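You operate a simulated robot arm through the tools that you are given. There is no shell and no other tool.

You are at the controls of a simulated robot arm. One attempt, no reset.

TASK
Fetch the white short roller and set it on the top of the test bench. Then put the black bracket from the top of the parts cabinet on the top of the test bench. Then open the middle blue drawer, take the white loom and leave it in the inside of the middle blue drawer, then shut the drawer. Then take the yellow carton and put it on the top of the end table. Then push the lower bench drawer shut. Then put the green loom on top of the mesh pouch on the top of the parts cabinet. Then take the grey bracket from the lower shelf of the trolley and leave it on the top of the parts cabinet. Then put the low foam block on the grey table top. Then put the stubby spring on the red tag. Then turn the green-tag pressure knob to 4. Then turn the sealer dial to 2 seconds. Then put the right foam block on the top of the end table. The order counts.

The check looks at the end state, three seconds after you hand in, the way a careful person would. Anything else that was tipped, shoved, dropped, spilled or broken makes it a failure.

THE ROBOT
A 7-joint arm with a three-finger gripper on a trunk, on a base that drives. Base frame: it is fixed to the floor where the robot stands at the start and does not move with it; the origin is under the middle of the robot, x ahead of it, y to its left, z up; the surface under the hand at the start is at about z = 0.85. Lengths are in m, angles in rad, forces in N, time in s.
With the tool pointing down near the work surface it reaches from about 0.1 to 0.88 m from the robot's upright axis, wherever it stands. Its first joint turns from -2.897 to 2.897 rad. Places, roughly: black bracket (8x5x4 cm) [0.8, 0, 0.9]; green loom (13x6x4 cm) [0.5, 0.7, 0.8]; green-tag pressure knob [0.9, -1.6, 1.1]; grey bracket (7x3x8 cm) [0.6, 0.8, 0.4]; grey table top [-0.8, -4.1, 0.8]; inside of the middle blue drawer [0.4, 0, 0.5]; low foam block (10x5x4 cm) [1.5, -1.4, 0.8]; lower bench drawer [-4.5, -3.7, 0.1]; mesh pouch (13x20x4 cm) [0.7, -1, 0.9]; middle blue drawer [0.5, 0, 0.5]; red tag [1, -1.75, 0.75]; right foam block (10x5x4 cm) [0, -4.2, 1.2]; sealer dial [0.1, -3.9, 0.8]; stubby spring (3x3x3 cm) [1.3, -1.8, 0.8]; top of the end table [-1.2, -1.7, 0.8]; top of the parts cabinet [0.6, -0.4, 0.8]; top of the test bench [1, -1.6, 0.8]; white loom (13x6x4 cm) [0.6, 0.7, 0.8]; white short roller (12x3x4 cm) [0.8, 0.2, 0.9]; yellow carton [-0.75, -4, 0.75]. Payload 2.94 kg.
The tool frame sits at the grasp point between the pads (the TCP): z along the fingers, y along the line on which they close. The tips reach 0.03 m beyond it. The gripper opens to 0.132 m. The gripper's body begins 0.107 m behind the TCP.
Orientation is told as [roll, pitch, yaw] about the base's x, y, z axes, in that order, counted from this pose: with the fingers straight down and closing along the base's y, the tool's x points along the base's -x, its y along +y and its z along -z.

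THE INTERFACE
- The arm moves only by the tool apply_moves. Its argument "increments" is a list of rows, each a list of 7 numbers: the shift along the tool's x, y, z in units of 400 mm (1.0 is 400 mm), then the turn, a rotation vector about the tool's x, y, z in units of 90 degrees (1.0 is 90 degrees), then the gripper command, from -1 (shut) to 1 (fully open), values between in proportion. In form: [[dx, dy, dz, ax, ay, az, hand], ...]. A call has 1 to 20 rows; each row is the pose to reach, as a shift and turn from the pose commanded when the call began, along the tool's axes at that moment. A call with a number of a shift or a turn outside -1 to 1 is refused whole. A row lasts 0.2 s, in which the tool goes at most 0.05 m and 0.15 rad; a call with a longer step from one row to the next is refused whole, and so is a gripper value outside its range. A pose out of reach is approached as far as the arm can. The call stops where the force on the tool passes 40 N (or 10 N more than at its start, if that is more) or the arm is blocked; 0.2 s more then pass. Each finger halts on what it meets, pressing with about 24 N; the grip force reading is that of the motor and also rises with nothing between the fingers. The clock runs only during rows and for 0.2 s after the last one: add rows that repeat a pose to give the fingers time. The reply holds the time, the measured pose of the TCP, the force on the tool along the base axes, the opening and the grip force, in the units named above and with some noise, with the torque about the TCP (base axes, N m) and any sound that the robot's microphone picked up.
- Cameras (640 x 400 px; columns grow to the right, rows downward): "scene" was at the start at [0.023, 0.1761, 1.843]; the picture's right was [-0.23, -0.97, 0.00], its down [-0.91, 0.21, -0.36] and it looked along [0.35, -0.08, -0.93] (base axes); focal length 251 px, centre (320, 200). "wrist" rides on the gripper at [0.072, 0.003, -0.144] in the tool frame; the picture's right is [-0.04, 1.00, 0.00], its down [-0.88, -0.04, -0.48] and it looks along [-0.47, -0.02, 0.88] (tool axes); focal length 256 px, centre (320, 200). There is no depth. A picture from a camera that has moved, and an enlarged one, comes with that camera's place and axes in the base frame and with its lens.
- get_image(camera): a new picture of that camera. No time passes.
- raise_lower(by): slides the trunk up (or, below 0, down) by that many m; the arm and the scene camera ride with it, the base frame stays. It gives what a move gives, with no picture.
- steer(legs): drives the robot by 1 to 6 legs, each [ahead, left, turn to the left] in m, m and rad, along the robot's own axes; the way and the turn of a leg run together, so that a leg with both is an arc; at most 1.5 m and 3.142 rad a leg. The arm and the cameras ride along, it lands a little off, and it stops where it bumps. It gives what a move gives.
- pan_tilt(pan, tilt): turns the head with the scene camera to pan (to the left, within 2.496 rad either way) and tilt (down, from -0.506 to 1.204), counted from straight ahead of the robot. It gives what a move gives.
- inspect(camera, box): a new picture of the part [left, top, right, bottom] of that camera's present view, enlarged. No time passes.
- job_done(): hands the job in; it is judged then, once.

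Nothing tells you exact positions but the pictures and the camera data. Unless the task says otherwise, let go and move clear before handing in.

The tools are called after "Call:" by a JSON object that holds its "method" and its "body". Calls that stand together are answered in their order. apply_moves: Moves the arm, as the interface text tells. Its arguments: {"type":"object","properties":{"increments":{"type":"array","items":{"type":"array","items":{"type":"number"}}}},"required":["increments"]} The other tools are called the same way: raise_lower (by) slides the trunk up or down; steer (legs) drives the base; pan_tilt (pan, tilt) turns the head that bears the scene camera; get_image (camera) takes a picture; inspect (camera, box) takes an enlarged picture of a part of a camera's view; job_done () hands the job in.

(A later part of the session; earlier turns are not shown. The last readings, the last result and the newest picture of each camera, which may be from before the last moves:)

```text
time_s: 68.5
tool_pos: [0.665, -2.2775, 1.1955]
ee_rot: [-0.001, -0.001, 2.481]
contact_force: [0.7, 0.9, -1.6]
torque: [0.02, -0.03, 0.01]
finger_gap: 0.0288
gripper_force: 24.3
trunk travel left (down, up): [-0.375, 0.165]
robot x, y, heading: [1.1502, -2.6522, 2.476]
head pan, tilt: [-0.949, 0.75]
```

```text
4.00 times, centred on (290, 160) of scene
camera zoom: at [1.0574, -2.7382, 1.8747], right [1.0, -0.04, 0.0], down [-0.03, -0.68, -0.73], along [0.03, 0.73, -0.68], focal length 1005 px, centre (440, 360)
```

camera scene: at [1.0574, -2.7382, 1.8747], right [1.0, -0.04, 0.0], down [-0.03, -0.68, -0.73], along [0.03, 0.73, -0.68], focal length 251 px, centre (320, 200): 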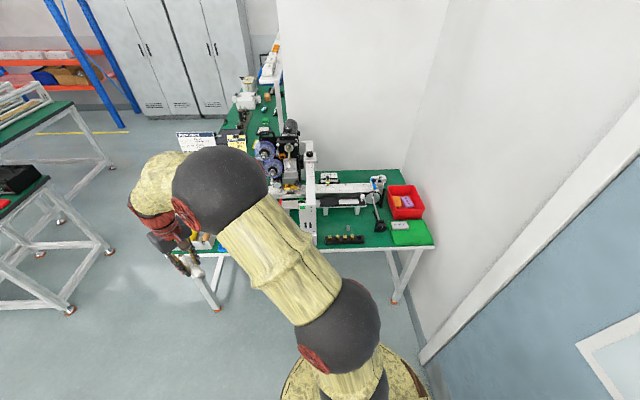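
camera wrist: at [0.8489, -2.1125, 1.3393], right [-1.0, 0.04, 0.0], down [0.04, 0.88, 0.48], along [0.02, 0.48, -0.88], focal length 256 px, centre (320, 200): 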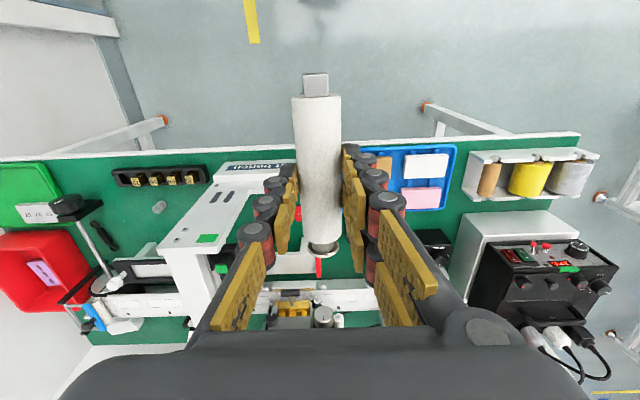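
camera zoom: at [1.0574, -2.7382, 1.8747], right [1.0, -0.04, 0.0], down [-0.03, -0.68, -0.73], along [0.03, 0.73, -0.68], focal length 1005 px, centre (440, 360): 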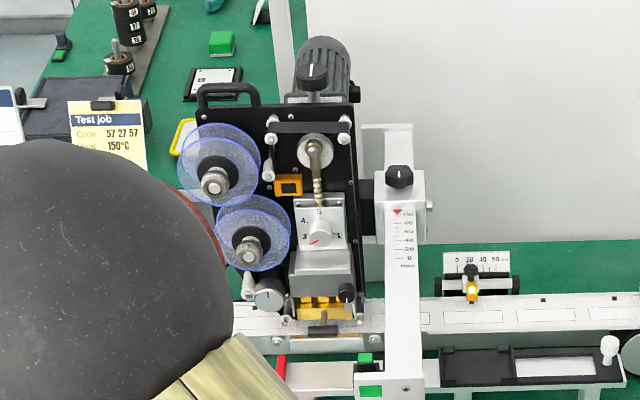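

The area between the arch foot and the spring, around (1.18, -1.75), is clear and will take the roller lying along y. I'll turn back to face the bench and move up to it.

Call:
{"method": "steer", "body": {"legs": [[0, 0, -0.905], [0, -0.05, 0], [0.2, 0, 0]]}}

Call:
{"method": "get_image", "body": {"camera": "wrist"}}

```text
time_s: 73.0
tool_pos: [1.2076, -1.8412, 1.1952]
ee_rot: [-0.001, 0.002, 1.559]
contact_force: [-0.1, 1.3, -1.7]
torque: [-0.02, 0.02, -0.04]
finger_gap: 0.0287
gripper_force: 24.0
trunk travel left (down, up): [-0.375, 0.165]
robot x, y, heading: [1.2025, -2.4523, 1.552]
head pan, tilt: [-0.949, 0.75]
```

```text
taken
camera wrist: at [1.2035, -1.9122, 1.3383], right [-1.0, 0.05, 0.0], down [0.05, 0.88, 0.47], along [0.03, 0.47, -0.88], focal length 256 px, centre (320, 200)
```

wrist: 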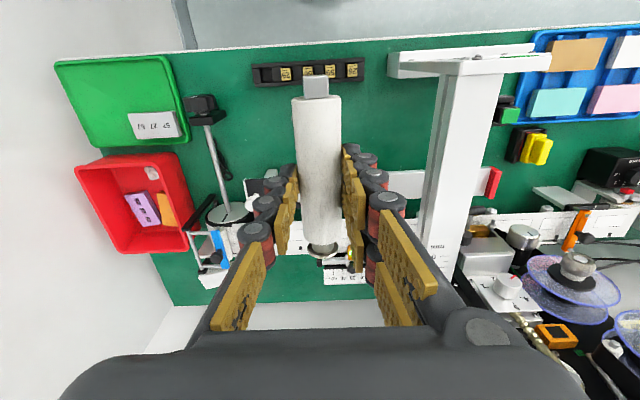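

Call:
{"method": "apply_moves", "body": {"increments": [[-0.08, 0.024, 0.05, 0, 0, 0, -1], [-0.16, 0.048, 0.12, 0, 0, 0, -1], [-0.227, 0.072, 0.2, 0, 0, 0, -1], [-0.227, 0.072, 0.3, 0, 0, 0, -1], [-0.227, 0.072, 0.4, 0, 0, 0, -1], [-0.227, 0.072, 0.5, 0, 0, 0, -1], [-0.227, 0.072, 0.6, 0, 0, 0, -1], [-0.227, 0.072, 0.7, 0, 0, 0, -1]]}}

Call:
{"method": "get_image", "body": {"camera": "wrist"}}

```text
time_s: 74.8
tool_pos: [1.1831, -1.7509, 0.918]
ee_rot: [-0.003, -0.002, 1.562]
contact_force: [-0.5, 1.3, -1.4]
torque: [-0.06, 0.01, 0.02]
finger_gap: 0.0289
gripper_force: 24.0
trunk travel left (down, up): [-0.375, 0.165]
robot x, y, heading: [1.1998, -2.455, 1.553]
head pan, tilt: [-0.949, 0.75]
```

```text
taken
camera wrist: at [1.1784, -1.8224, 1.0608], right [-1.0, 0.05, 0.0], down [0.05, 0.88, 0.48], along [0.03, 0.48, -0.88], focal length 256 px, centre (320, 200)
```

wrist: 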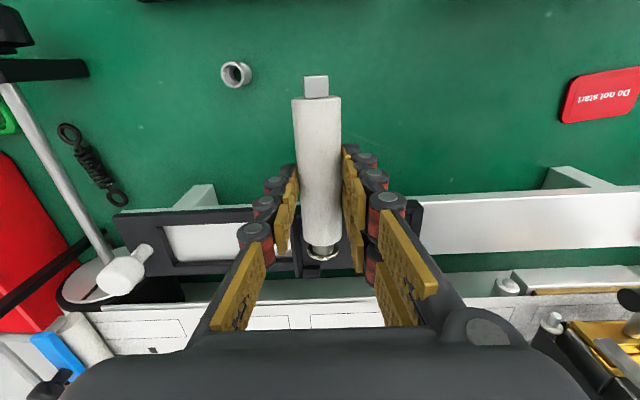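

The spring and the red "Do not start" tag are visible. Before going lower I'll check the arch's position relative to the hand.

Call:
{"method": "pan_tilt", "body": {"pan": 0.2, "tilt": 0.75}}

Call:
{"method": "get_image", "body": {"camera": "scene"}}

Call:
{"method": "inspect", "body": {"camera": "scene", "box": [180, 130, 380, 290]}}

```text
time_s: 76.1
tool_pos: [1.1826, -1.7512, 0.9174]
ee_rot: [-0.002, -0.001, 1.561]
contact_force: [-0.5, -0.6, 0.4]
torque: [0.08, -0.02, 0.06]
finger_gap: 0.0286
gripper_force: 24.4
trunk travel left (down, up): [-0.375, 0.165]
robot x, y, heading: [1.2008, -2.4543, 1.555]
head pan, tilt: [0.201, 0.75]
```

```text
taken
camera scene: at [0.9945, -2.3987, 1.8747], right [0.98, 0.18, 0.0], down [0.13, -0.67, -0.73], along [-0.14, 0.72, -0.68], focal length 251 px, centre (320, 200)
```

scene: 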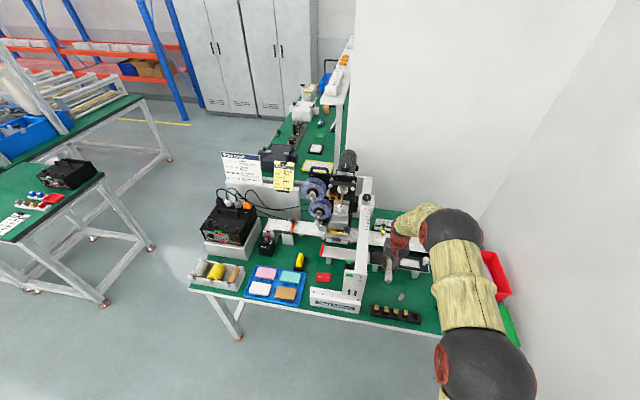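

```text
2.50 times, centred on (280, 210) of scene
camera zoom: at [0.9945, -2.3987, 1.8747], right [0.98, 0.18, 0.0], down [0.13, -0.67, -0.73], along [-0.14, 0.72, -0.68], focal length 628 px, centre (420, 175)
```

zoom: 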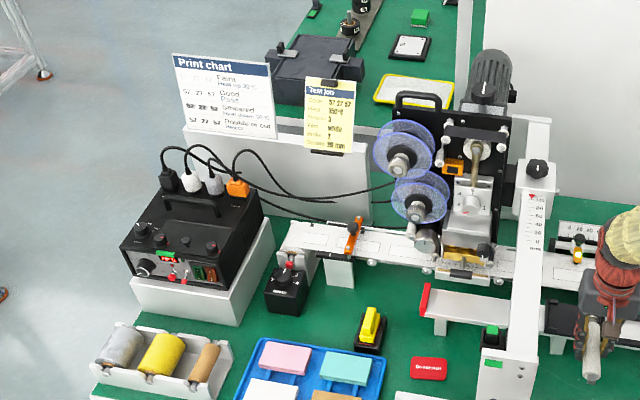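

The arch beam is at about x ≤ 1.08, z ≈ 1.06, so the hand has a few centimetres clearance. I'll continue down slowly until the roller touches.

Call:
{"method": "apply_moves", "body": {"increments": [[0, 0, 0.08, 0, 0, 0, -1], [0, 0, 0.16, 0, 0, 0, -1], [0, 0, 0.2, 0, 0, 0, -1], [0, 0, 0.23, 0, 0, 0, -1], [0, 0, 0.245, 0, 0, 0, -1]]}}

Call:
{"method": "get_image", "body": {"camera": "wrist"}}

```text
time_s: 77.3
tool_pos: [1.1801, -1.747, 0.8182]
ee_rot: [0.001, -0.007, 1.561]
contact_force: [0.5, 10.9, 16.8]
torque: [-0.24, -0.14, 0.14]
finger_gap: 0.0279
gripper_force: 23.8
trunk travel left (down, up): [-0.375, 0.165]
robot x, y, heading: [1.2012, -2.4506, 1.557]
head pan, tilt: [0.201, 0.75]
```

```text
taken
camera wrist: at [1.1767, -1.8199, 0.9618], right [-1.0, 0.05, 0.0], down [0.05, 0.88, 0.48], along [0.03, 0.48, -0.88], focal length 256 px, centre (320, 200)
```

wrist: 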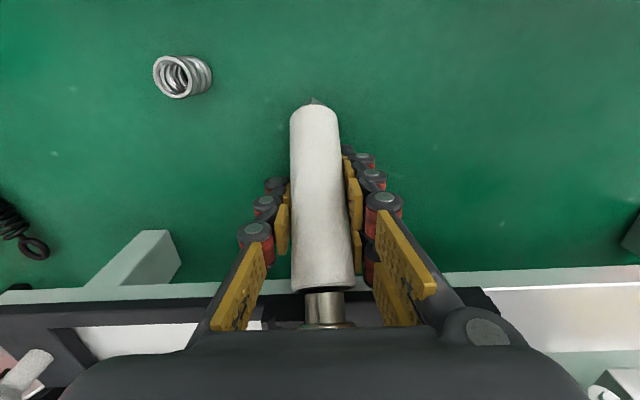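

The far end of the roller caught the edge of the label plate holder and tilted. I'll lift, look, and shift toward the robot.

Call:
{"method": "apply_moves", "body": {"increments": [[0, 0, -0.08, 0, 0, 0, -1], [0, 0, -0.16, 0, 0, 0, -1], [0, 0, -0.2, 0, 0, 0, -1]]}}

Call:
{"method": "get_image", "body": {"camera": "wrist"}}

Call:
{"method": "inspect", "body": {"camera": "scene", "box": [320, 180, 480, 340]}}

```text
time_s: 78.1
tool_pos: [1.1831, -1.7513, 0.8965]
ee_rot: [0.0, 0.002, 1.56]
contact_force: [0.2, -0.6, -2.5]
torque: [-0.01, 0.0, 0.0]
finger_gap: 0.0275
gripper_force: 23.7
trunk travel left (down, up): [-0.375, 0.165]
robot x, y, heading: [1.2035, -2.4513, 1.559]
head pan, tilt: [0.201, 0.75]
```

```text
taken
camera wrist: at [1.1783, -1.8231, 1.0405], right [-1.0, 0.05, 0.0], down [0.05, 0.88, 0.47], along [0.03, 0.47, -0.88], focal length 256 px, centre (320, 200)
```

wrist: 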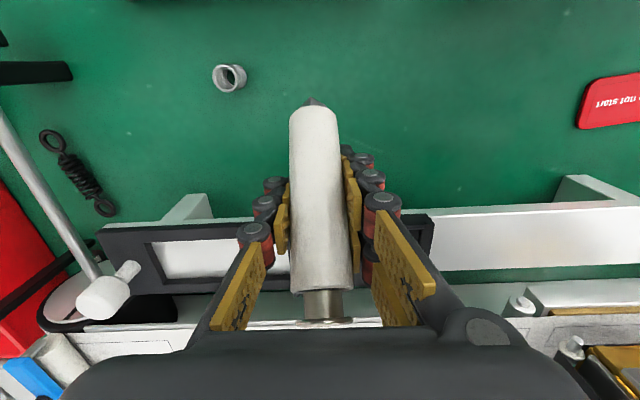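

```text
2.50 times, centred on (400, 260) of scene
camera zoom: at [0.9946, -2.3988, 1.8747], right [0.98, 0.19, 0.0], down [0.13, -0.67, -0.73], along [-0.14, 0.72, -0.68], focal length 628 px, centre (120, 50)
```

zoom: 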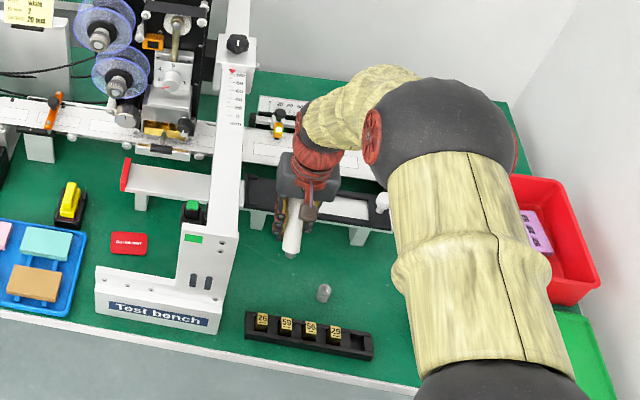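

The roller is now tilted about 40° in the grip. I'll shift to the clear area diagonally, lower until it touches, then let it settle between the guiding fingers and regrasp or release.

Call:
{"method": "apply_moves", "body": {"increments": [[0.06, 0.016, 0, 0, 0, 0, -1], [0.122, 0.032, 0, 0, 0, 0, -1], [0.122, 0.032, 0, 0, 0, -0.083, -1], [0.122, 0.032, 0, 0, 0, -0.167, -1], [0.122, 0.032, 0, 0, 0, -0.25, -1], [0.122, 0.032, 0, 0, 0, -0.333, -1], [0.122, 0.032, 0, 0, 0, -0.417, -1], [0.122, 0.032, 0, 0, 0, -0.5, -1], [0.122, 0.032, 0.08, 0, 0, -0.5, -1], [0.122, 0.032, 0.16, 0, 0, -0.5, -1], [0.122, 0.032, 0.19, 0, 0, -0.5, -1]]}}

Call:
{"method": "get_image", "body": {"camera": "wrist"}}

Call:
{"method": "inspect", "body": {"camera": "scene", "box": [320, 200, 480, 340]}}

```text
time_s: 80.5
tool_pos: [1.1665, -1.7985, 0.8216]
ee_rot: [-0.002, -0.001, 2.345]
contact_force: [-0.2, -0.1, -1.6]
torque: [0.01, -0.03, 0.0]
finger_gap: 0.0271
gripper_force: 24.3
trunk travel left (down, up): [-0.375, 0.165]
robot x, y, heading: [1.2039, -2.4532, 1.558]
head pan, tilt: [0.201, 0.75]
```

```text
taken
camera wrist: at [1.2148, -1.8519, 0.9652], right [-0.74, -0.67, 0.0], down [-0.59, 0.65, 0.48], along [-0.32, 0.35, -0.88], focal length 256 px, centre (320, 200)
```

wrist: 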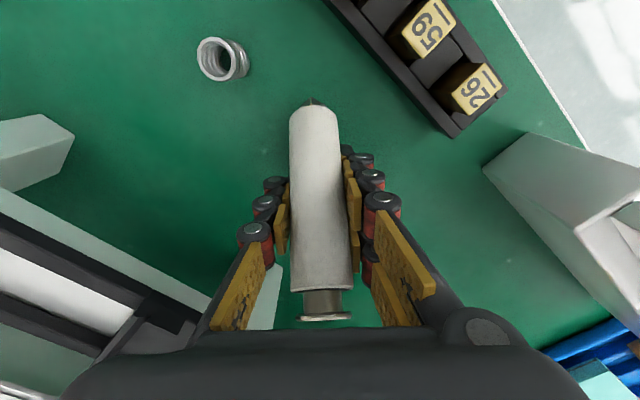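

```text
2.86 times, centred on (400, 270) of scene
camera zoom: at [0.9946, -2.3986, 1.8747], right [0.98, 0.19, 0.0], down [0.13, -0.67, -0.73], along [-0.14, 0.72, -0.68], focal length 718 px, centre (91, 0)
```

zoom: 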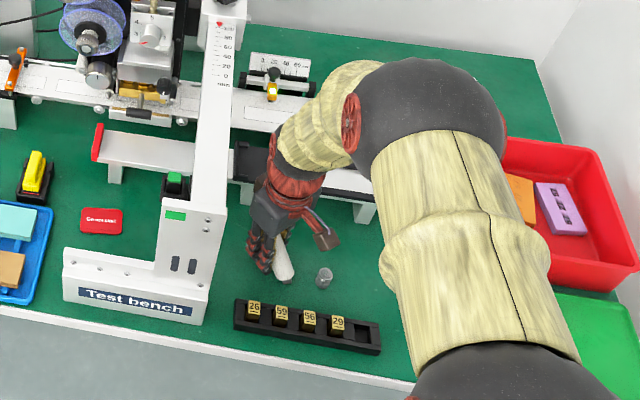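

Call:
{"method": "apply_moves", "body": {"increments": [[0, 0, 0.02, 0, 0, 0, -1], [0, 0, 0.04, 0, 0, 0, -1], [0, 0, 0.052, 0, 0, 0, -1]]}}

```text
time_s: 81.3
tool_pos: [1.1657, -1.7952, 0.8079]
ee_rot: [-0.005, -0.003, 2.346]
contact_force: [1.6, -9.4, 20.8]
torque: [-0.58, -0.04, 0.05]
finger_gap: 0.0271
gripper_force: 24.4
trunk travel left (down, up): [-0.375, 0.165]
robot x, y, heading: [1.2036, -2.4569, 1.555]
head pan, tilt: [0.201, 0.75]
stopped in row 3: the force on the tool passed its limit at 42 N (the readings are from after the stop); the commanded pose is now the measured one
```

Call:
{"method": "get_image", "body": {"camera": "wrist"}}

Call:
{"method": "inspect", "body": {"camera": "scene", "box": [360, 240, 440, 300]}}

```text
taken
camera wrist: at [1.2146, -1.8501, 0.9514], right [-0.74, -0.67, 0.0], down [-0.59, 0.65, 0.48], along [-0.32, 0.36, -0.88], focal length 256 px, centre (320, 200)
```

wrist: 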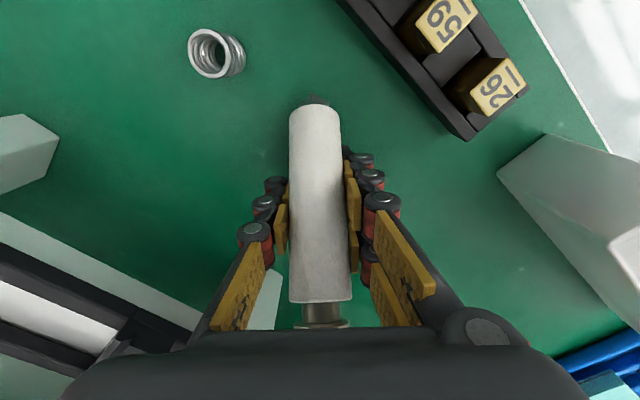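

```text
6.67 times, centred on (400, 270) of scene
camera zoom: at [0.995, -2.4015, 1.875], right [0.98, 0.19, 0.0], down [0.13, -0.67, -0.73], along [-0.14, 0.72, -0.68], focal length 1674 px, centre (-213, -267)
```

zoom: 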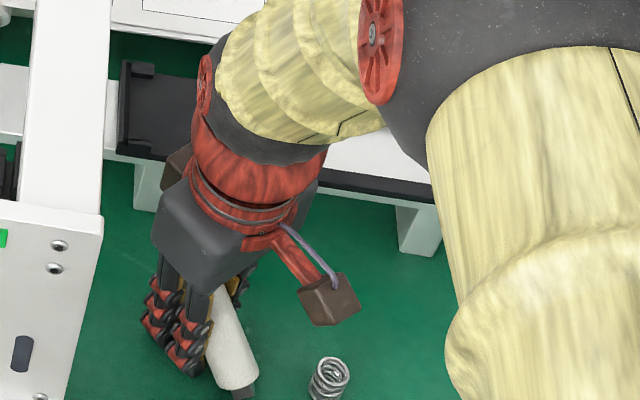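

Call:
{"method": "apply_moves", "body": {"increments": [[0, 0, 0, 0, 0, 0, -0.59]]}}

Call:
{"method": "get_image", "body": {"camera": "wrist"}}

```text
time_s: 81.7
tool_pos: [1.1667, -1.7949, 0.8056]
ee_rot: [-0.002, -0.006, 2.346]
contact_force: [2.6, -8.4, 19.4]
torque: [-0.47, 0.19, 0.13]
finger_gap: 0.0306
gripper_force: 11.1
trunk travel left (down, up): [-0.375, 0.165]
robot x, y, heading: [1.201, -2.4502, 1.562]
head pan, tilt: [0.201, 0.75]
```

```text
taken
camera wrist: at [1.2145, -1.8502, 0.9504], right [-0.74, -0.67, -0.01], down [-0.59, 0.65, 0.48], along [-0.32, 0.36, -0.88], focal length 256 px, centre (320, 200)
```

wrist: 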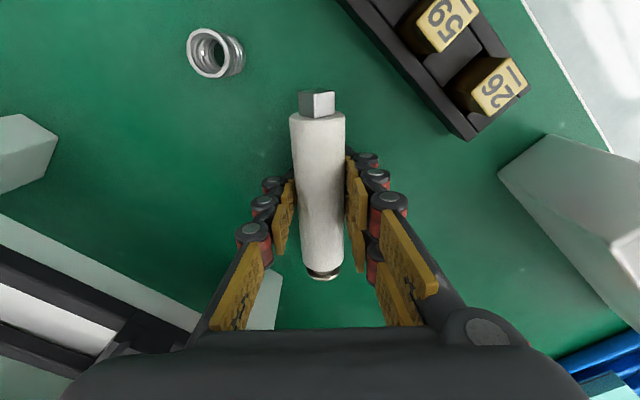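

The roller has settled down between the fingers. I'll open a little more and check it's lying stable before lifting.

Call:
{"method": "apply_moves", "body": {"increments": [[0, 0, -0.01, 0, 0, 0, -0.5], [0, 0, -0.015, 0, 0, 0, -0.35], [0, 0, -0.015, 0, 0, 0, -0.25], [0, 0, -0.015, 0, 0, 0, -0.25]]}}

Call:
{"method": "get_image", "body": {"camera": "wrist"}}

```text
time_s: 82.7
tool_pos: [1.1655, -1.7942, 0.8121]
ee_rot: [-0.005, -0.005, 2.345]
contact_force: [-0.4, 0.1, -0.2]
torque: [-0.02, 0.01, 0.0]
finger_gap: 0.0494
gripper_force: 0.0
trunk travel left (down, up): [-0.375, 0.165]
robot x, y, heading: [1.2042, -2.4514, 1.561]
head pan, tilt: [0.201, 0.75]
```

```text
taken
camera wrist: at [1.2144, -1.849, 0.9554], right [-0.74, -0.67, 0.0], down [-0.59, 0.65, 0.48], along [-0.32, 0.36, -0.88], focal length 256 px, centre (320, 200)
```

wrist: 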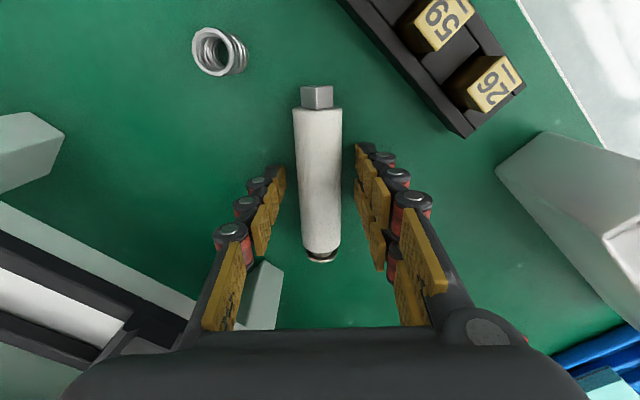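

The roller lies flat on the bench. Lifting straight up.

Call:
{"method": "apply_moves", "body": {"increments": [[0, 0, -0.03, 0, 0, 0, -0.25], [0, 0, -0.08, 0, 0, 0, -0.25], [0, 0, -0.16, 0, 0, 0, -0.25], [0, 0, -0.26, 0, 0, 0, -0.25], [0, 0, -0.36, 0, 0, 0, -0.25], [0, 0, -0.48, 0, 0, 0, -0.25], [0, 0, -0.6, 0, 0, 0, -0.25], [0, 0, -0.72, 0, 0, 0, -0.25], [0, 0, -0.84, 0, 0, 0, -0.25], [0, 0, -0.96, 0, 0, 0, -0.25]]}}

Call:
{"method": "get_image", "body": {"camera": "wrist"}}

```text
time_s: 84.9
tool_pos: [1.1646, -1.7975, 1.1971]
ee_rot: [-0.001, -0.006, 2.346]
contact_force: [0.5, -0.4, -0.6]
torque: [0.04, 0.01, 0.03]
finger_gap: 0.0491
gripper_force: 0.0
trunk travel left (down, up): [-0.375, 0.165]
robot x, y, heading: [1.2013, -2.4482, 1.558]
head pan, tilt: [0.201, 0.75]
```

```text
taken
camera wrist: at [1.2124, -1.8517, 1.3404], right [-0.74, -0.67, 0.0], down [-0.59, 0.65, 0.48], along [-0.32, 0.36, -0.88], focal length 256 px, centre (320, 200)
```

wrist: 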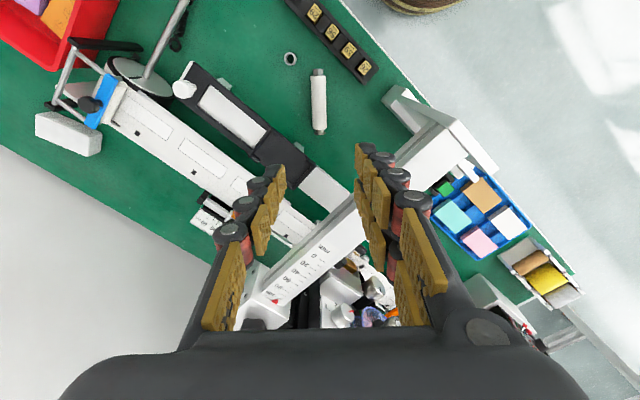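

Roller done. Next is the black bracket on the parts cabinet: I'll retract the arm, back away and drive round to the cabinet.

Call:
{"method": "apply_moves", "body": {"increments": [[0.06, 0.058, 0, 0, 0, 0.083, 0], [0.12, 0.117, 0, 0, 0, 0.167, 0], [0.18, 0.175, 0, 0, 0, 0.25, 0], [0.24, 0.233, 0, 0, 0, 0.333, 0], [0.3, 0.292, 0, 0, 0, 0.417, 0], [0.357, 0.35, 0, 0, 0, 0.5, 0], [0.357, 0.35, 0, 0, 0, 0.5, 0]]}}

Call:
{"method": "steer", "body": {"legs": [[-0.2, 0, 0], [0, 1.5, 0], [0, 0, -1.558]]}}

```text
time_s: 86.5
tool_pos: [1.1646, -1.9955, 1.1954]
ee_rot: [0.0, -0.006, 1.559]
contact_force: [-1.0, -0.2, -0.5]
torque: [0.0, 0.0, 0.0]
finger_gap: 0.0662
gripper_force: 0.1
trunk travel left (down, up): [-0.375, 0.165]
robot x, y, heading: [1.2008, -2.4522, 1.563]
head pan, tilt: [0.201, 0.75]
```

```text
time_s: 99.0
tool_pos: [0.1282, -2.5714, 1.1964]
ee_rot: [-0.001, -0.007, 0.023]
contact_force: [0.2, 0.3, 0.6]
torque: [-0.03, 0.03, 0.03]
finger_gap: 0.0659
gripper_force: 0.1
trunk travel left (down, up): [-0.375, 0.165]
robot x, y, heading: [-0.3284, -2.6248, 0.021]
head pan, tilt: [0.201, 0.75]
```

Call:
{"method": "steer", "body": {"legs": [[0, 1.25, -0.01], [0, 1.25, -0.01]]}}

Call:
{"method": "pan_tilt", "body": {"pan": -0.4, "tilt": 0.9}}

Call:
{"method": "get_image", "body": {"camera": "scene"}}

Call:
{"method": "get_image", "body": {"camera": "wrist"}}

```text
time_s: 111.3
tool_pos: [0.0649, -0.0458, 1.1952]
ee_rot: [0.0, -0.006, 0.032]
contact_force: [-0.4, 0.4, 0.6]
torque: [-0.01, 0.03, 0.0]
finger_gap: 0.0659
gripper_force: 0.0
trunk travel left (down, up): [-0.375, 0.165]
robot x, y, heading: [-0.3871, -0.1001, 0.029]
head pan, tilt: [0.201, 0.75]
```

```text
time_s: 112.3
tool_pos: [0.0647, -0.0443, 1.1961]
ee_rot: [-0.001, -0.007, 0.031]
contact_force: [0.2, -0.1, 1.2]
torque: [-0.02, 0.01, 0.0]
finger_gap: 0.0661
gripper_force: 0.1
trunk travel left (down, up): [-0.375, 0.165]
robot x, y, heading: [-0.3925, -0.0998, 0.031]
head pan, tilt: [-0.4, 0.901]
```

```text
taken
camera scene: at [-0.3548, 0.0593, 1.8629], right [-0.36, -0.93, 0.0], down [-0.73, 0.28, -0.62], along [0.58, -0.23, -0.78], focal length 251 px, centre (320, 200)
```

scene: 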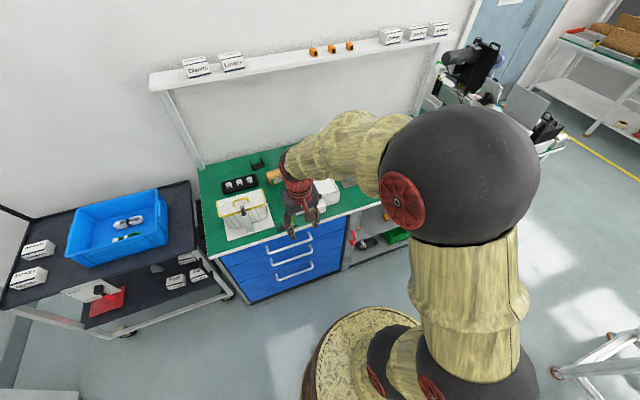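

```text
taken
camera wrist: at [-0.0074, -0.0438, 1.3386], right [0.01, 1.0, 0.0], down [0.88, -0.01, 0.48], along [0.48, -0.01, -0.88], focal length 256 px, centre (320, 200)
```

wrist: 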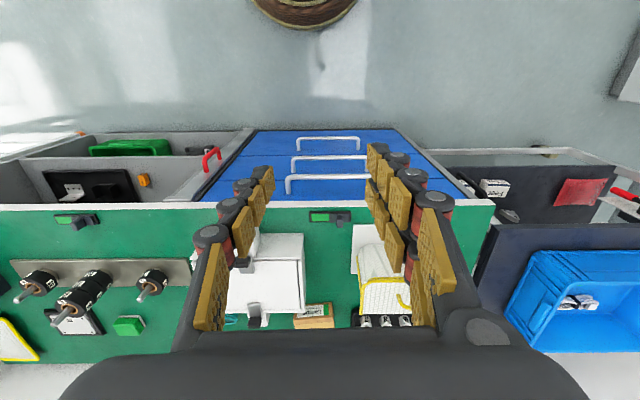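

Call:
{"method": "steer", "body": {"legs": [[0.36, 0.0, -0.03]]}}

Call:
{"method": "apply_moves", "body": {"increments": [[-0.1, 0.0, 0.04, 0, 0, 0, 1], [-0.2, 0.0, 0.08, 0, 0, 0, 1], [-0.3, 0.0, 0.12, 0, 0, 0, 1], [-0.4, 0.0, 0.16, 0, 0, 0, 1], [-0.45, 0.0, 0.2, 0, 0, 0, 1]]}}

Call:
{"method": "get_image", "body": {"camera": "wrist"}}

```text
time_s: 114.6
tool_pos: [0.4287, -0.0517, 1.1955]
ee_rot: [0.0, -0.005, 0.006]
contact_force: [0.9, 0.2, 0.7]
torque: [0.03, 0.04, -0.03]
finger_gap: 0.0661
gripper_force: 0.1
trunk travel left (down, up): [-0.375, 0.165]
robot x, y, heading: [-0.0298, -0.0957, 0.002]
head pan, tilt: [-0.4, 0.901]
```

```text
time_s: 115.8
tool_pos: [0.6073, -0.0504, 1.1155]
ee_rot: [0.001, -0.005, 0.006]
contact_force: [0.3, -0.5, 0.1]
torque: [-0.03, 0.04, -0.01]
finger_gap: 0.132
gripper_force: 0.0
trunk travel left (down, up): [-0.375, 0.165]
robot x, y, heading: [-0.0269, -0.0937, -0.002]
head pan, tilt: [-0.4, 0.901]
```

```text
taken
camera wrist: at [0.5349, -0.0473, 1.2607], right [0.04, 1.0, 0.0], down [0.88, -0.03, 0.48], along [0.48, -0.02, -0.88], focal length 256 px, centre (320, 200)
```

wrist: 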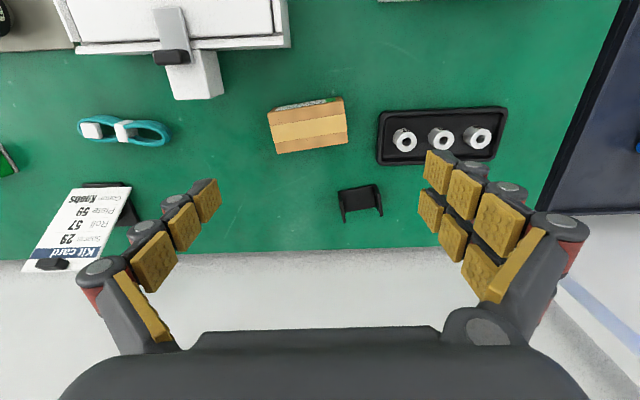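

Call:
{"method": "inspect", "body": {"camera": "wrist", "box": [260, 140, 440, 250]}}

```text
3.56 times, centred on (350, 195) of wrist
camera zoom: at [0.5349, -0.0473, 1.2607], right [0.04, 1.0, 0.0], down [0.88, -0.03, 0.48], along [0.48, -0.02, -0.88], focal length 910 px, centre (213, 218)
```

zoom: 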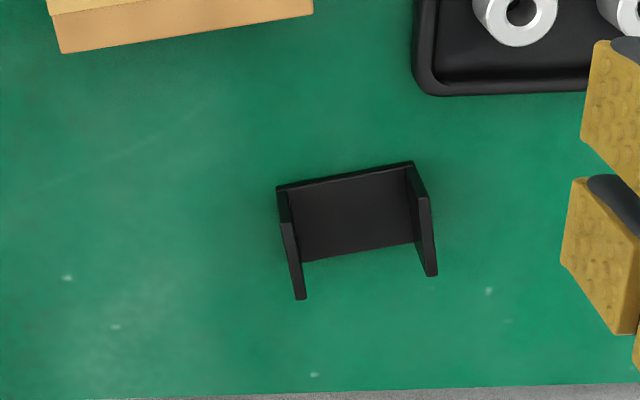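

The bracket is a U with its web on the table at about (0.760, 0.014). I'll grip it across both flanges with a yaw of about 0.16.

Call:
{"method": "apply_moves", "body": {"increments": [[-0.1, 0.04, 0.06, 0, 0, -0.03, 1], [-0.2, 0.08, 0.12, 0, 0, -0.06, 1], [-0.3, 0.12, 0.18, 0, 0, -0.09, 1], [-0.3825, 0.16, 0.26, 0, 0, -0.098, 1], [-0.3825, 0.16, 0.36, 0, 0, -0.098, 1], [-0.3825, 0.16, 0.42, 0, 0, -0.098, 1]]}}

Call:
{"method": "get_image", "body": {"camera": "wrist"}}

```text
time_s: 117.2
tool_pos: [0.7639, 0.0135, 0.9493]
ee_rot: [-0.001, -0.005, 0.159]
contact_force: [-0.4, 1.1, -1.0]
torque: [-0.01, 0.04, -0.01]
finger_gap: 0.1317
gripper_force: 0.0
trunk travel left (down, up): [-0.375, 0.165]
robot x, y, heading: [-0.0252, -0.0979, -0.005]
head pan, tilt: [-0.4, 0.901]
```

```text
taken
camera wrist: at [0.6906, 0.0056, 1.093], right [-0.12, 0.99, 0.0], down [0.87, 0.1, 0.48], along [0.48, 0.05, -0.88], focal length 256 px, centre (320, 200)
```

wrist: 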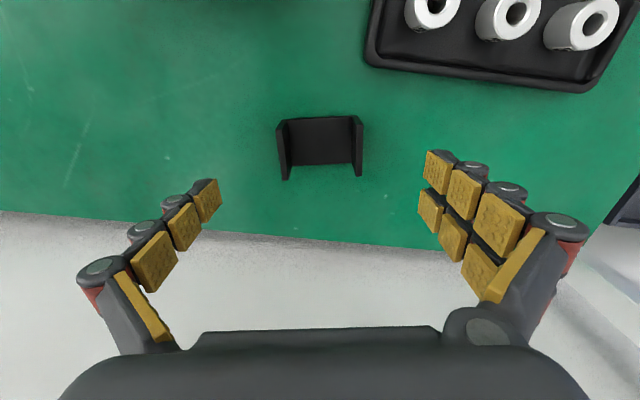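

Call:
{"method": "apply_moves", "body": {"increments": [[0.015, 0, 0.08, 0, 0, 0, 1], [0.015, 0, 0.14, 0, 0, 0, 1], [0.015, 0, 0.166, 0, 0, 0, 0.8], [0.015, 0, 0.166, 0, 0, 0, -0.2], [0.015, 0, 0.166, 0, 0, 0, -1], [0.015, 0, 0.166, 0, 0, 0, -1], [0.015, 0, 0.166, 0, 0, 0, -1], [0.015, 0, 0.166, 0, 0, 0, -1], [0.015, 0, 0.166, 0, 0, 0, -1]]}}

Call:
{"method": "get_image", "body": {"camera": "wrist"}}

```text
time_s: 119.2
tool_pos: [0.7563, 0.0123, 0.8853]
ee_rot: [-0.002, -0.008, 0.159]
contact_force: [-0.2, 2.4, 2.3]
torque: [0.02, 0.05, -0.06]
finger_gap: 0.0695
gripper_force: 24.2
trunk travel left (down, up): [-0.375, 0.165]
robot x, y, heading: [-0.0299, -0.0966, 0.003]
head pan, tilt: [-0.4, 0.901]
```

```text
taken
camera wrist: at [0.6836, 0.0043, 1.0275], right [-0.12, 0.99, 0.0], down [0.87, 0.1, 0.48], along [0.48, 0.05, -0.88], focal length 256 px, centre (320, 200)
```

wrist: 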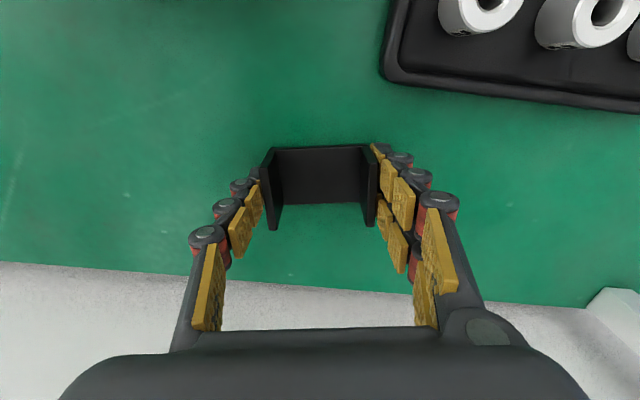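

Call:
{"method": "apply_moves", "body": {"increments": [[0, 0, -0.02, 0, 0, 0, -1], [0, 0, -0.05, 0, 0, 0, -1], [0, 0, -0.09, 0, 0, 0, -1], [0, 0, -0.14, 0, 0, 0, -1], [0, 0, -0.2, 0, 0, 0, -1], [0, 0, -0.26, 0, 0, 0, -1]]}}

Call:
{"method": "get_image", "body": {"camera": "wrist"}}

```text
time_s: 120.6
tool_pos: [0.7551, 0.013, 0.987]
ee_rot: [0.0, -0.006, 0.159]
contact_force: [-0.1, 0.9, -1.8]
torque: [0.0, -0.01, -0.03]
finger_gap: 0.0695
gripper_force: 24.0
trunk travel left (down, up): [-0.375, 0.165]
robot x, y, heading: [-0.0299, -0.0942, -0.001]
head pan, tilt: [-0.4, 0.901]
```

```text
taken
camera wrist: at [0.6826, 0.0049, 1.1295], right [-0.12, 0.99, 0.0], down [0.87, 0.1, 0.48], along [0.48, 0.05, -0.88], focal length 256 px, centre (320, 200)
```

wrist: 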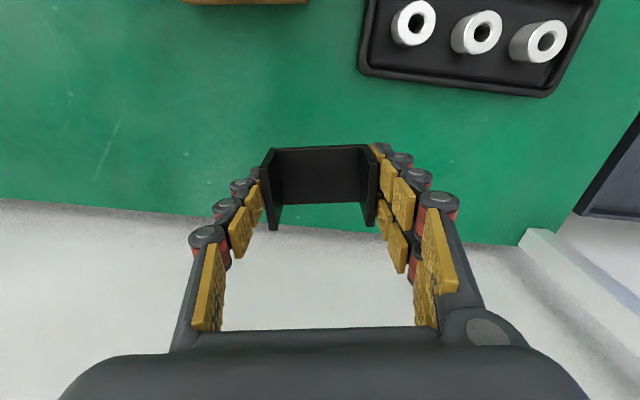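

Call:
{"method": "apply_moves", "body": {"increments": [[0.1, 0, 0, 0, 0, 0, -1], [0.19, 0, -0.04, 0, 0, 0, -1], [0.27, 0, -0.1, 0, 0, 0, -1], [0.34, 0, -0.18, 0, 0, 0, -1], [0.41, 0, -0.26, 0, 0, 0, -1], [0.48, 0, -0.34, 0, 0, 0, -1], [0.55, 0, -0.42, 0, 0, 0, -1], [0.63, -0.005, -0.5, 0, 0, 0, -1], [0.73, -0.01, -0.52, 0, 0, 0, -1], [0.83, -0.015, -0.52, 0, 0, 0, -1]]}}

Call:
{"method": "steer", "body": {"legs": [[-0.34, 0, 0]]}}

```text
time_s: 122.8
tool_pos: [0.4267, -0.0448, 1.1931]
ee_rot: [-0.003, -0.008, 0.157]
contact_force: [-1.0, -0.3, -1.0]
torque: [0.01, -0.03, -0.01]
finger_gap: 0.0695
gripper_force: 23.9
trunk travel left (down, up): [-0.375, 0.165]
robot x, y, heading: [-0.0303, -0.0948, 0.006]
head pan, tilt: [-0.4, 0.901]
```

```text
time_s: 125.0
tool_pos: [0.0927, -0.0432, 1.1929]
ee_rot: [-0.002, -0.008, 0.164]
contact_force: [0.1, 0.7, -2.0]
torque: [0.01, 0.01, 0.0]
finger_gap: 0.0696
gripper_force: 24.2
trunk travel left (down, up): [-0.375, 0.165]
robot x, y, heading: [-0.3647, -0.0961, 0.002]
head pan, tilt: [-0.4, 0.901]
```

Bracket held. Driving back to the right side of the test bench.

Call:
{"method": "steer", "body": {"legs": [[0, -1.27, 0], [0, -1.27, 0], [0, 0, 1.56], [0, -1.5, 0], [0, -0.15, 0]]}}

Call:
{"method": "get_image", "body": {"camera": "wrist"}}

```text
time_s: 148.9
tool_pos: [1.263, -2.1848, 1.1919]
ee_rot: [0.001, -0.006, 1.683]
contact_force: [1.5, 0.1, -1.4]
torque: [-0.01, 0.03, -0.03]
finger_gap: 0.0695
gripper_force: 23.5
trunk travel left (down, up): [-0.375, 0.165]
robot x, y, heading: [1.2886, -2.6442, 1.527]
head pan, tilt: [-0.4, 0.901]
```

```text
taken
camera wrist: at [1.2668, -2.2569, 1.3358], right [-1.0, -0.07, 0.0], down [-0.06, 0.87, 0.48], along [-0.03, 0.48, -0.88], focal length 256 px, centre (320, 200)
```

wrist: 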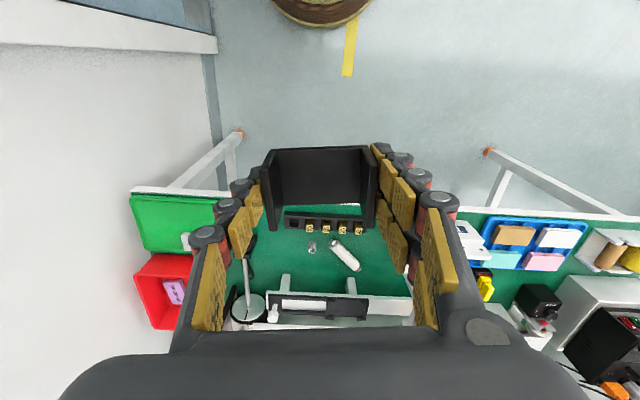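

Call:
{"method": "steer", "body": {"legs": [[0.18, 0, 0.03]]}}

Call:
{"method": "apply_moves", "body": {"increments": [[0, 0, 0, 0, 0, 0.09, -1], [0, 0, 0, 0, 0, 0.18, -1], [0, 0, 0, 0, 0, 0.27, -1], [0, 0, 0, 0, 0, 0.36, -1], [0, 0, 0, 0, 0, 0.45, -1], [0, 0, 0, 0, 0, 0.54, -1], [0, 0, 0, 0, 0, 0.63, -1], [0, 0, 0, 0, 0, 0.72, -1], [0, 0, 0, 0, 0, 0.81, -1], [0, 0, 0, 0, 0, 0.9, -1], [0, 0, 0, 0, 0, 0.98, -1]]}}

Call:
{"method": "get_image", "body": {"camera": "wrist"}}

```text
time_s: 150.4
tool_pos: [1.2528, -2.0031, 1.1918]
ee_rot: [-0.002, -0.005, 1.713]
contact_force: [0.2, 1.2, -2.0]
torque: [-0.05, -0.02, 0.02]
finger_gap: 0.0694
gripper_force: 24.1
trunk travel left (down, up): [-0.375, 0.165]
robot x, y, heading: [1.2982, -2.4624, 1.554]
head pan, tilt: [-0.4, 0.901]
```

```text
time_s: 152.8
tool_pos: [1.254, -2.0046, 1.1919]
ee_rot: [0.005, -0.002, 0.171]
contact_force: [0.3, 0.2, -1.5]
torque: [0.01, -0.03, -0.02]
finger_gap: 0.0693
gripper_force: 24.6
trunk travel left (down, up): [-0.375, 0.165]
robot x, y, heading: [1.2945, -2.4633, 1.558]
head pan, tilt: [-0.4, 0.901]
```

```text
taken
camera wrist: at [1.181, -2.015, 1.3362], right [-0.13, 0.99, 0.01], down [0.87, 0.11, 0.48], along [0.47, 0.07, -0.88], focal length 256 px, centre (320, 200)
```

wrist: 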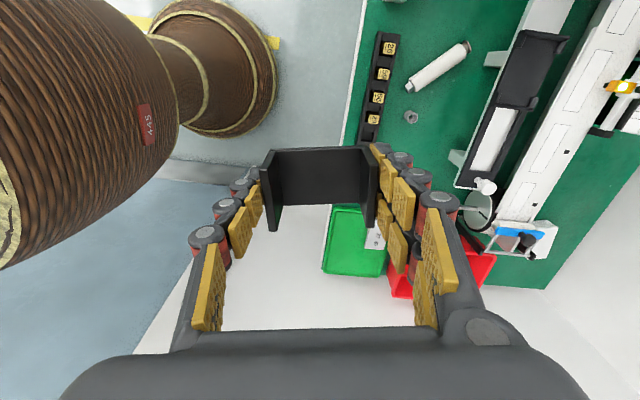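

The hand is turned; now I'll move over the spot between the spring and the lever at about (1.33, -1.80) and lower part way.

Call:
{"method": "apply_moves", "body": {"increments": [[-0.069, 0.118, 0, 0, 0, 0.027, -1], [-0.137, 0.22, 0.04, 0, 0, 0.054, -1], [-0.206, 0.31, 0.08, 0, 0, 0.08, -1], [-0.24, 0.4, 0.12, 0, 0, 0.1, -1], [-0.274, 0.4715, 0.16, 0, 0, 0.109, -1], [-0.274, 0.4715, 0.26, 0, 0, 0.109, -1], [-0.274, 0.4715, 0.36, 0, 0, 0.109, -1], [-0.274, 0.4715, 0.46, 0, 0, 0.109, -1], [-0.274, 0.4715, 0.56, 0, 0, 0.109, -1], [-0.274, 0.4715, 0.66, 0, 0, 0.109, -1]]}}

Call:
{"method": "get_image", "body": {"camera": "wrist"}}

Call:
{"method": "pan_tilt", "body": {"pan": 0.1, "tilt": 0.8}}

Call:
{"method": "inspect", "body": {"camera": "scene", "box": [240, 160, 440, 320]}}

```text
refused: row 1 steps farther than a row can; nothing moved
```

```text
taken
camera wrist: at [1.181, -2.015, 1.3362], right [-0.13, 0.99, 0.01], down [0.87, 0.11, 0.48], along [0.47, 0.07, -0.88], focal length 256 px, centre (320, 200)
```

wrist: 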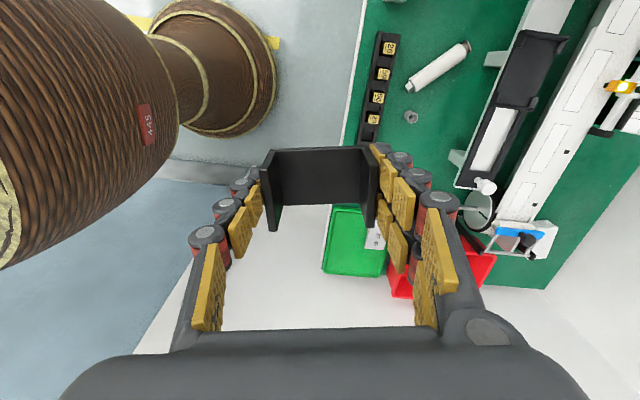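

```text
time_s: 153.8
tool_pos: [1.252, -2.0054, 1.1929]
ee_rot: [0.005, -0.002, 0.173]
contact_force: [0.1, -0.3, -1.4]
torque: [0.02, 0.04, 0.02]
finger_gap: 0.0693
gripper_force: 24.0
trunk travel left (down, up): [-0.375, 0.165]
robot x, y, heading: [1.2968, -2.4639, 1.557]
head pan, tilt: [0.099, 0.799]
```

```text
2.50 times, centred on (340, 240) of scene
camera zoom: at [1.0975, -2.4102, 1.8707], right [1.0, 0.08, 0.0], down [0.06, -0.71, -0.7], along [-0.06, 0.69, -0.72], focal length 628 px, centre (270, 100)
```

zoom: 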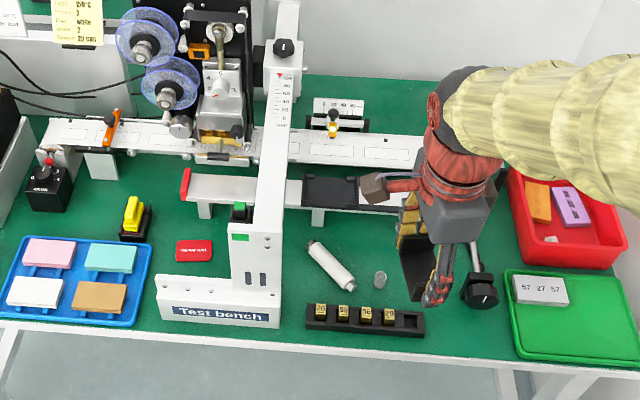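

Call:
{"method": "apply_moves", "body": {"increments": [[-0.055, 0.094, 0, 0, 0, 0.027, -1], [-0.11, 0.188, 0, 0, 0, 0.054, -1], [-0.165, 0.282, 0.02, 0, 0, 0.08, -1], [-0.22, 0.376, 0.05, 0, 0, 0.1, -1], [-0.278, 0.4715, 0.08, 0, 0, 0.109, -1], [-0.278, 0.4715, 0.18, 0, 0, 0.109, -1], [-0.278, 0.4715, 0.28, 0, 0, 0.109, -1], [-0.278, 0.4715, 0.38, 0, 0, 0.109, -1], [-0.278, 0.4715, 0.48, 0, 0, 0.109, -1], [-0.278, 0.4715, 0.58, 0, 0, 0.109, -1], [-0.278, 0.4715, 0.68, 0, 0, 0.109, -1]]}}

Call:
{"method": "get_image", "body": {"camera": "wrist"}}

Call:
{"method": "inspect", "body": {"camera": "scene", "box": [240, 160, 440, 320]}}

```text
time_s: 156.2
tool_pos: [1.3316, -1.8, 0.9227]
ee_rot: [0.006, 0.0, 0.004]
contact_force: [-0.1, 1.7, -0.3]
torque: [-0.01, 0.01, 0.0]
finger_gap: 0.0692
gripper_force: 24.4
trunk travel left (down, up): [-0.375, 0.165]
robot x, y, heading: [1.2991, -2.4639, 1.549]
head pan, tilt: [0.099, 0.799]
```

```text
taken
camera wrist: at [1.2589, -1.7979, 1.0661], right [0.04, 1.0, 0.01], down [0.88, -0.04, 0.48], along [0.48, -0.01, -0.88], focal length 256 px, centre (320, 200)
```

wrist: 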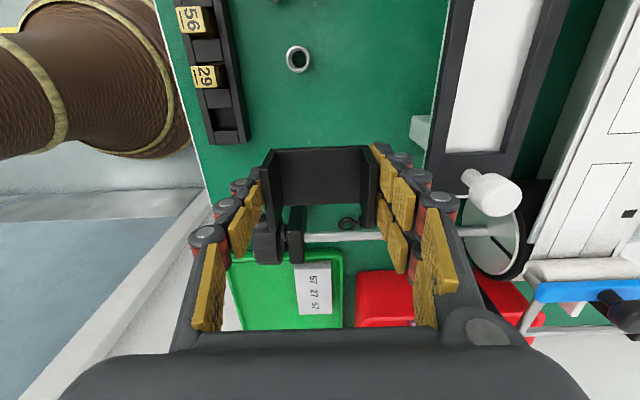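

```text
2.50 times, centred on (340, 240) of scene
camera zoom: at [1.0975, -2.4091, 1.8707], right [1.0, 0.08, 0.0], down [0.06, -0.71, -0.7], along [-0.06, 0.69, -0.72], focal length 628 px, centre (270, 100)
```

zoom: 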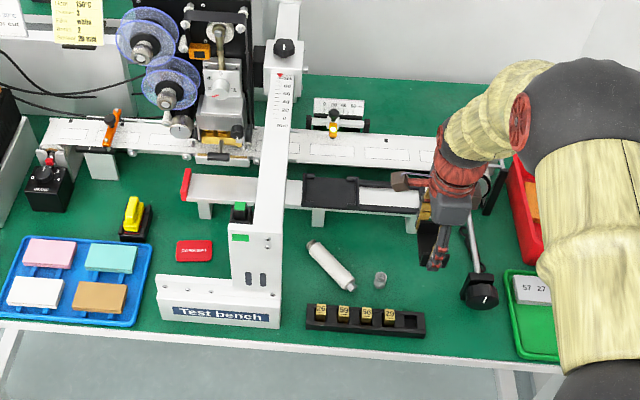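

Spot looks clear. Lowering slowly.

Call:
{"method": "apply_moves", "body": {"increments": [[0, 0, 0.08, 0, 0, 0, -1], [0, 0, 0.16, 0, 0, 0, -1], [0, 0, 0.22, 0, 0, 0, -1], [0, 0, 0.25, 0, 0, 0, -1], [0, 0, 0.262, 0, 0, 0, -1]]}}

```text
time_s: 157.4
tool_pos: [1.3304, -1.7978, 0.8172]
ee_rot: [0.005, 0.0, 0.002]
contact_force: [-1.0, 0.2, -1.1]
torque: [0.0, 0.02, 0.01]
finger_gap: 0.0694
gripper_force: 24.3
trunk travel left (down, up): [-0.375, 0.165]
robot x, y, heading: [1.3024, -2.4626, 1.555]
head pan, tilt: [0.099, 0.799]
```

Call:
{"method": "apply_moves", "body": {"increments": [[0, 0, 0.006, 0, 0, 0, -1], [0, 0, 0.012, 0, 0, 0, -1]]}}

Call:
{"method": "get_image", "body": {"camera": "wrist"}}

```text
time_s: 158.0
tool_pos: [1.3291, -1.797, 0.8135]
ee_rot: [0.01, -0.001, 0.002]
contact_force: [0.8, -3.8, 12.8]
torque: [-0.34, -0.38, -0.06]
finger_gap: 0.0695
gripper_force: 24.0
trunk travel left (down, up): [-0.375, 0.165]
robot x, y, heading: [1.2945, -2.4622, 1.558]
head pan, tilt: [0.099, 0.799]
```

```text
taken
camera wrist: at [1.2575, -1.7952, 0.9575], right [0.04, 1.0, 0.01], down [0.88, -0.04, 0.48], along [0.48, -0.01, -0.88], focal length 256 px, centre (320, 200)
```

wrist: 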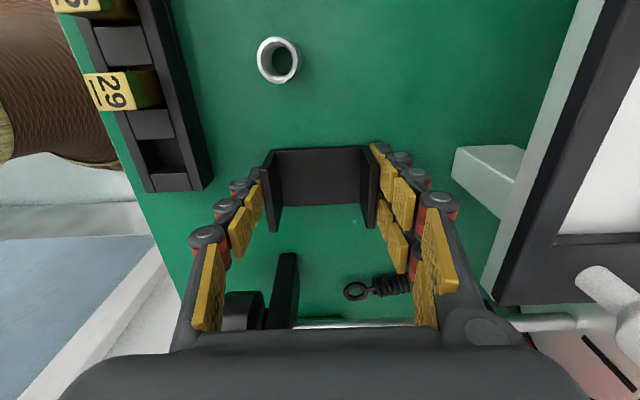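

Bracket is resting on the bench. Releasing with a small opening and lifting straight up.

Call:
{"method": "apply_moves", "body": {"increments": [[0, 0, -0.002, 0, 0, 0, 0.25], [0, 0, -0.002, 0, 0, 0, 0.25], [0, 0, -0.002, 0, 0, 0, 0.25], [0, 0, -0.04, 0, 0, 0, 0.25], [0, 0, -0.1, 0, 0, 0, 0.25], [0, 0, -0.2, 0, 0, 0, 0.25], [0, 0, -0.32, 0, 0, 0, 0.25], [0, 0, -0.44, 0, 0, 0, 0.25], [0, 0, -0.56, 0, 0, 0, 0.25], [0, 0, -0.68, 0, 0, 0, 0.25], [0, 0, -0.8, 0, 0, 0, 0.25], [0, 0, -0.92, 0, 0, 0, 0.25]]}}

Call:
{"method": "get_image", "body": {"camera": "wrist"}}

Call:
{"method": "inspect", "body": {"camera": "scene", "box": [240, 160, 440, 320]}}

```text
time_s: 160.6
tool_pos: [1.3304, -1.8011, 1.1773]
ee_rot: [0.005, -0.001, 0.004]
contact_force: [0.1, 0.2, -0.7]
torque: [0.07, 0.02, -0.01]
finger_gap: 0.0825
gripper_force: 0.0
trunk travel left (down, up): [-0.375, 0.165]
robot x, y, heading: [1.2968, -2.4637, 1.555]
head pan, tilt: [0.099, 0.799]
```

```text
taken
camera wrist: at [1.2576, -1.7991, 1.3227], right [0.04, 1.0, 0.01], down [0.88, -0.04, 0.48], along [0.48, -0.01, -0.88], focal length 256 px, centre (320, 200)
```

wrist: 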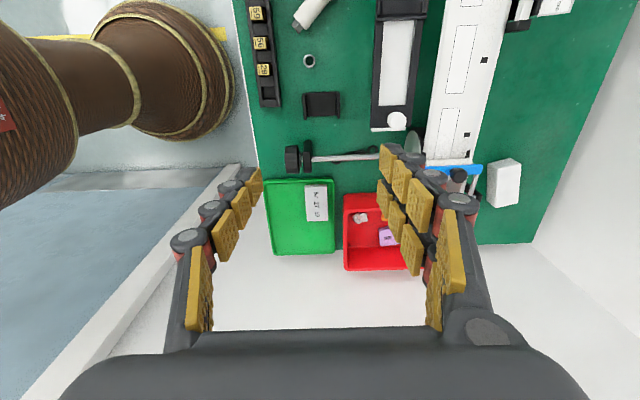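

```text
2.50 times, centred on (340, 240) of scene
camera zoom: at [1.0975, -2.4112, 1.8708], right [1.0, 0.08, 0.0], down [0.06, -0.71, -0.7], along [-0.06, 0.69, -0.72], focal length 628 px, centre (270, 100)
```

zoom: 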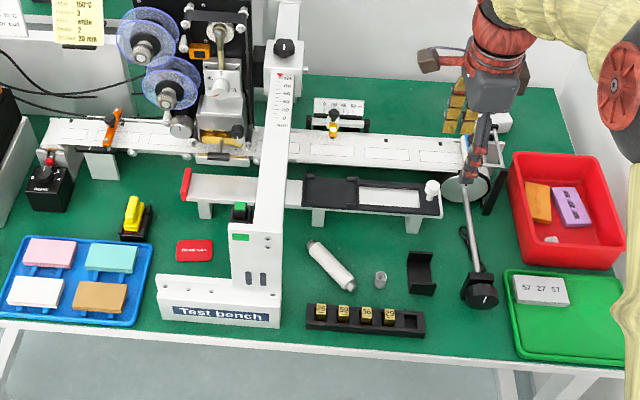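

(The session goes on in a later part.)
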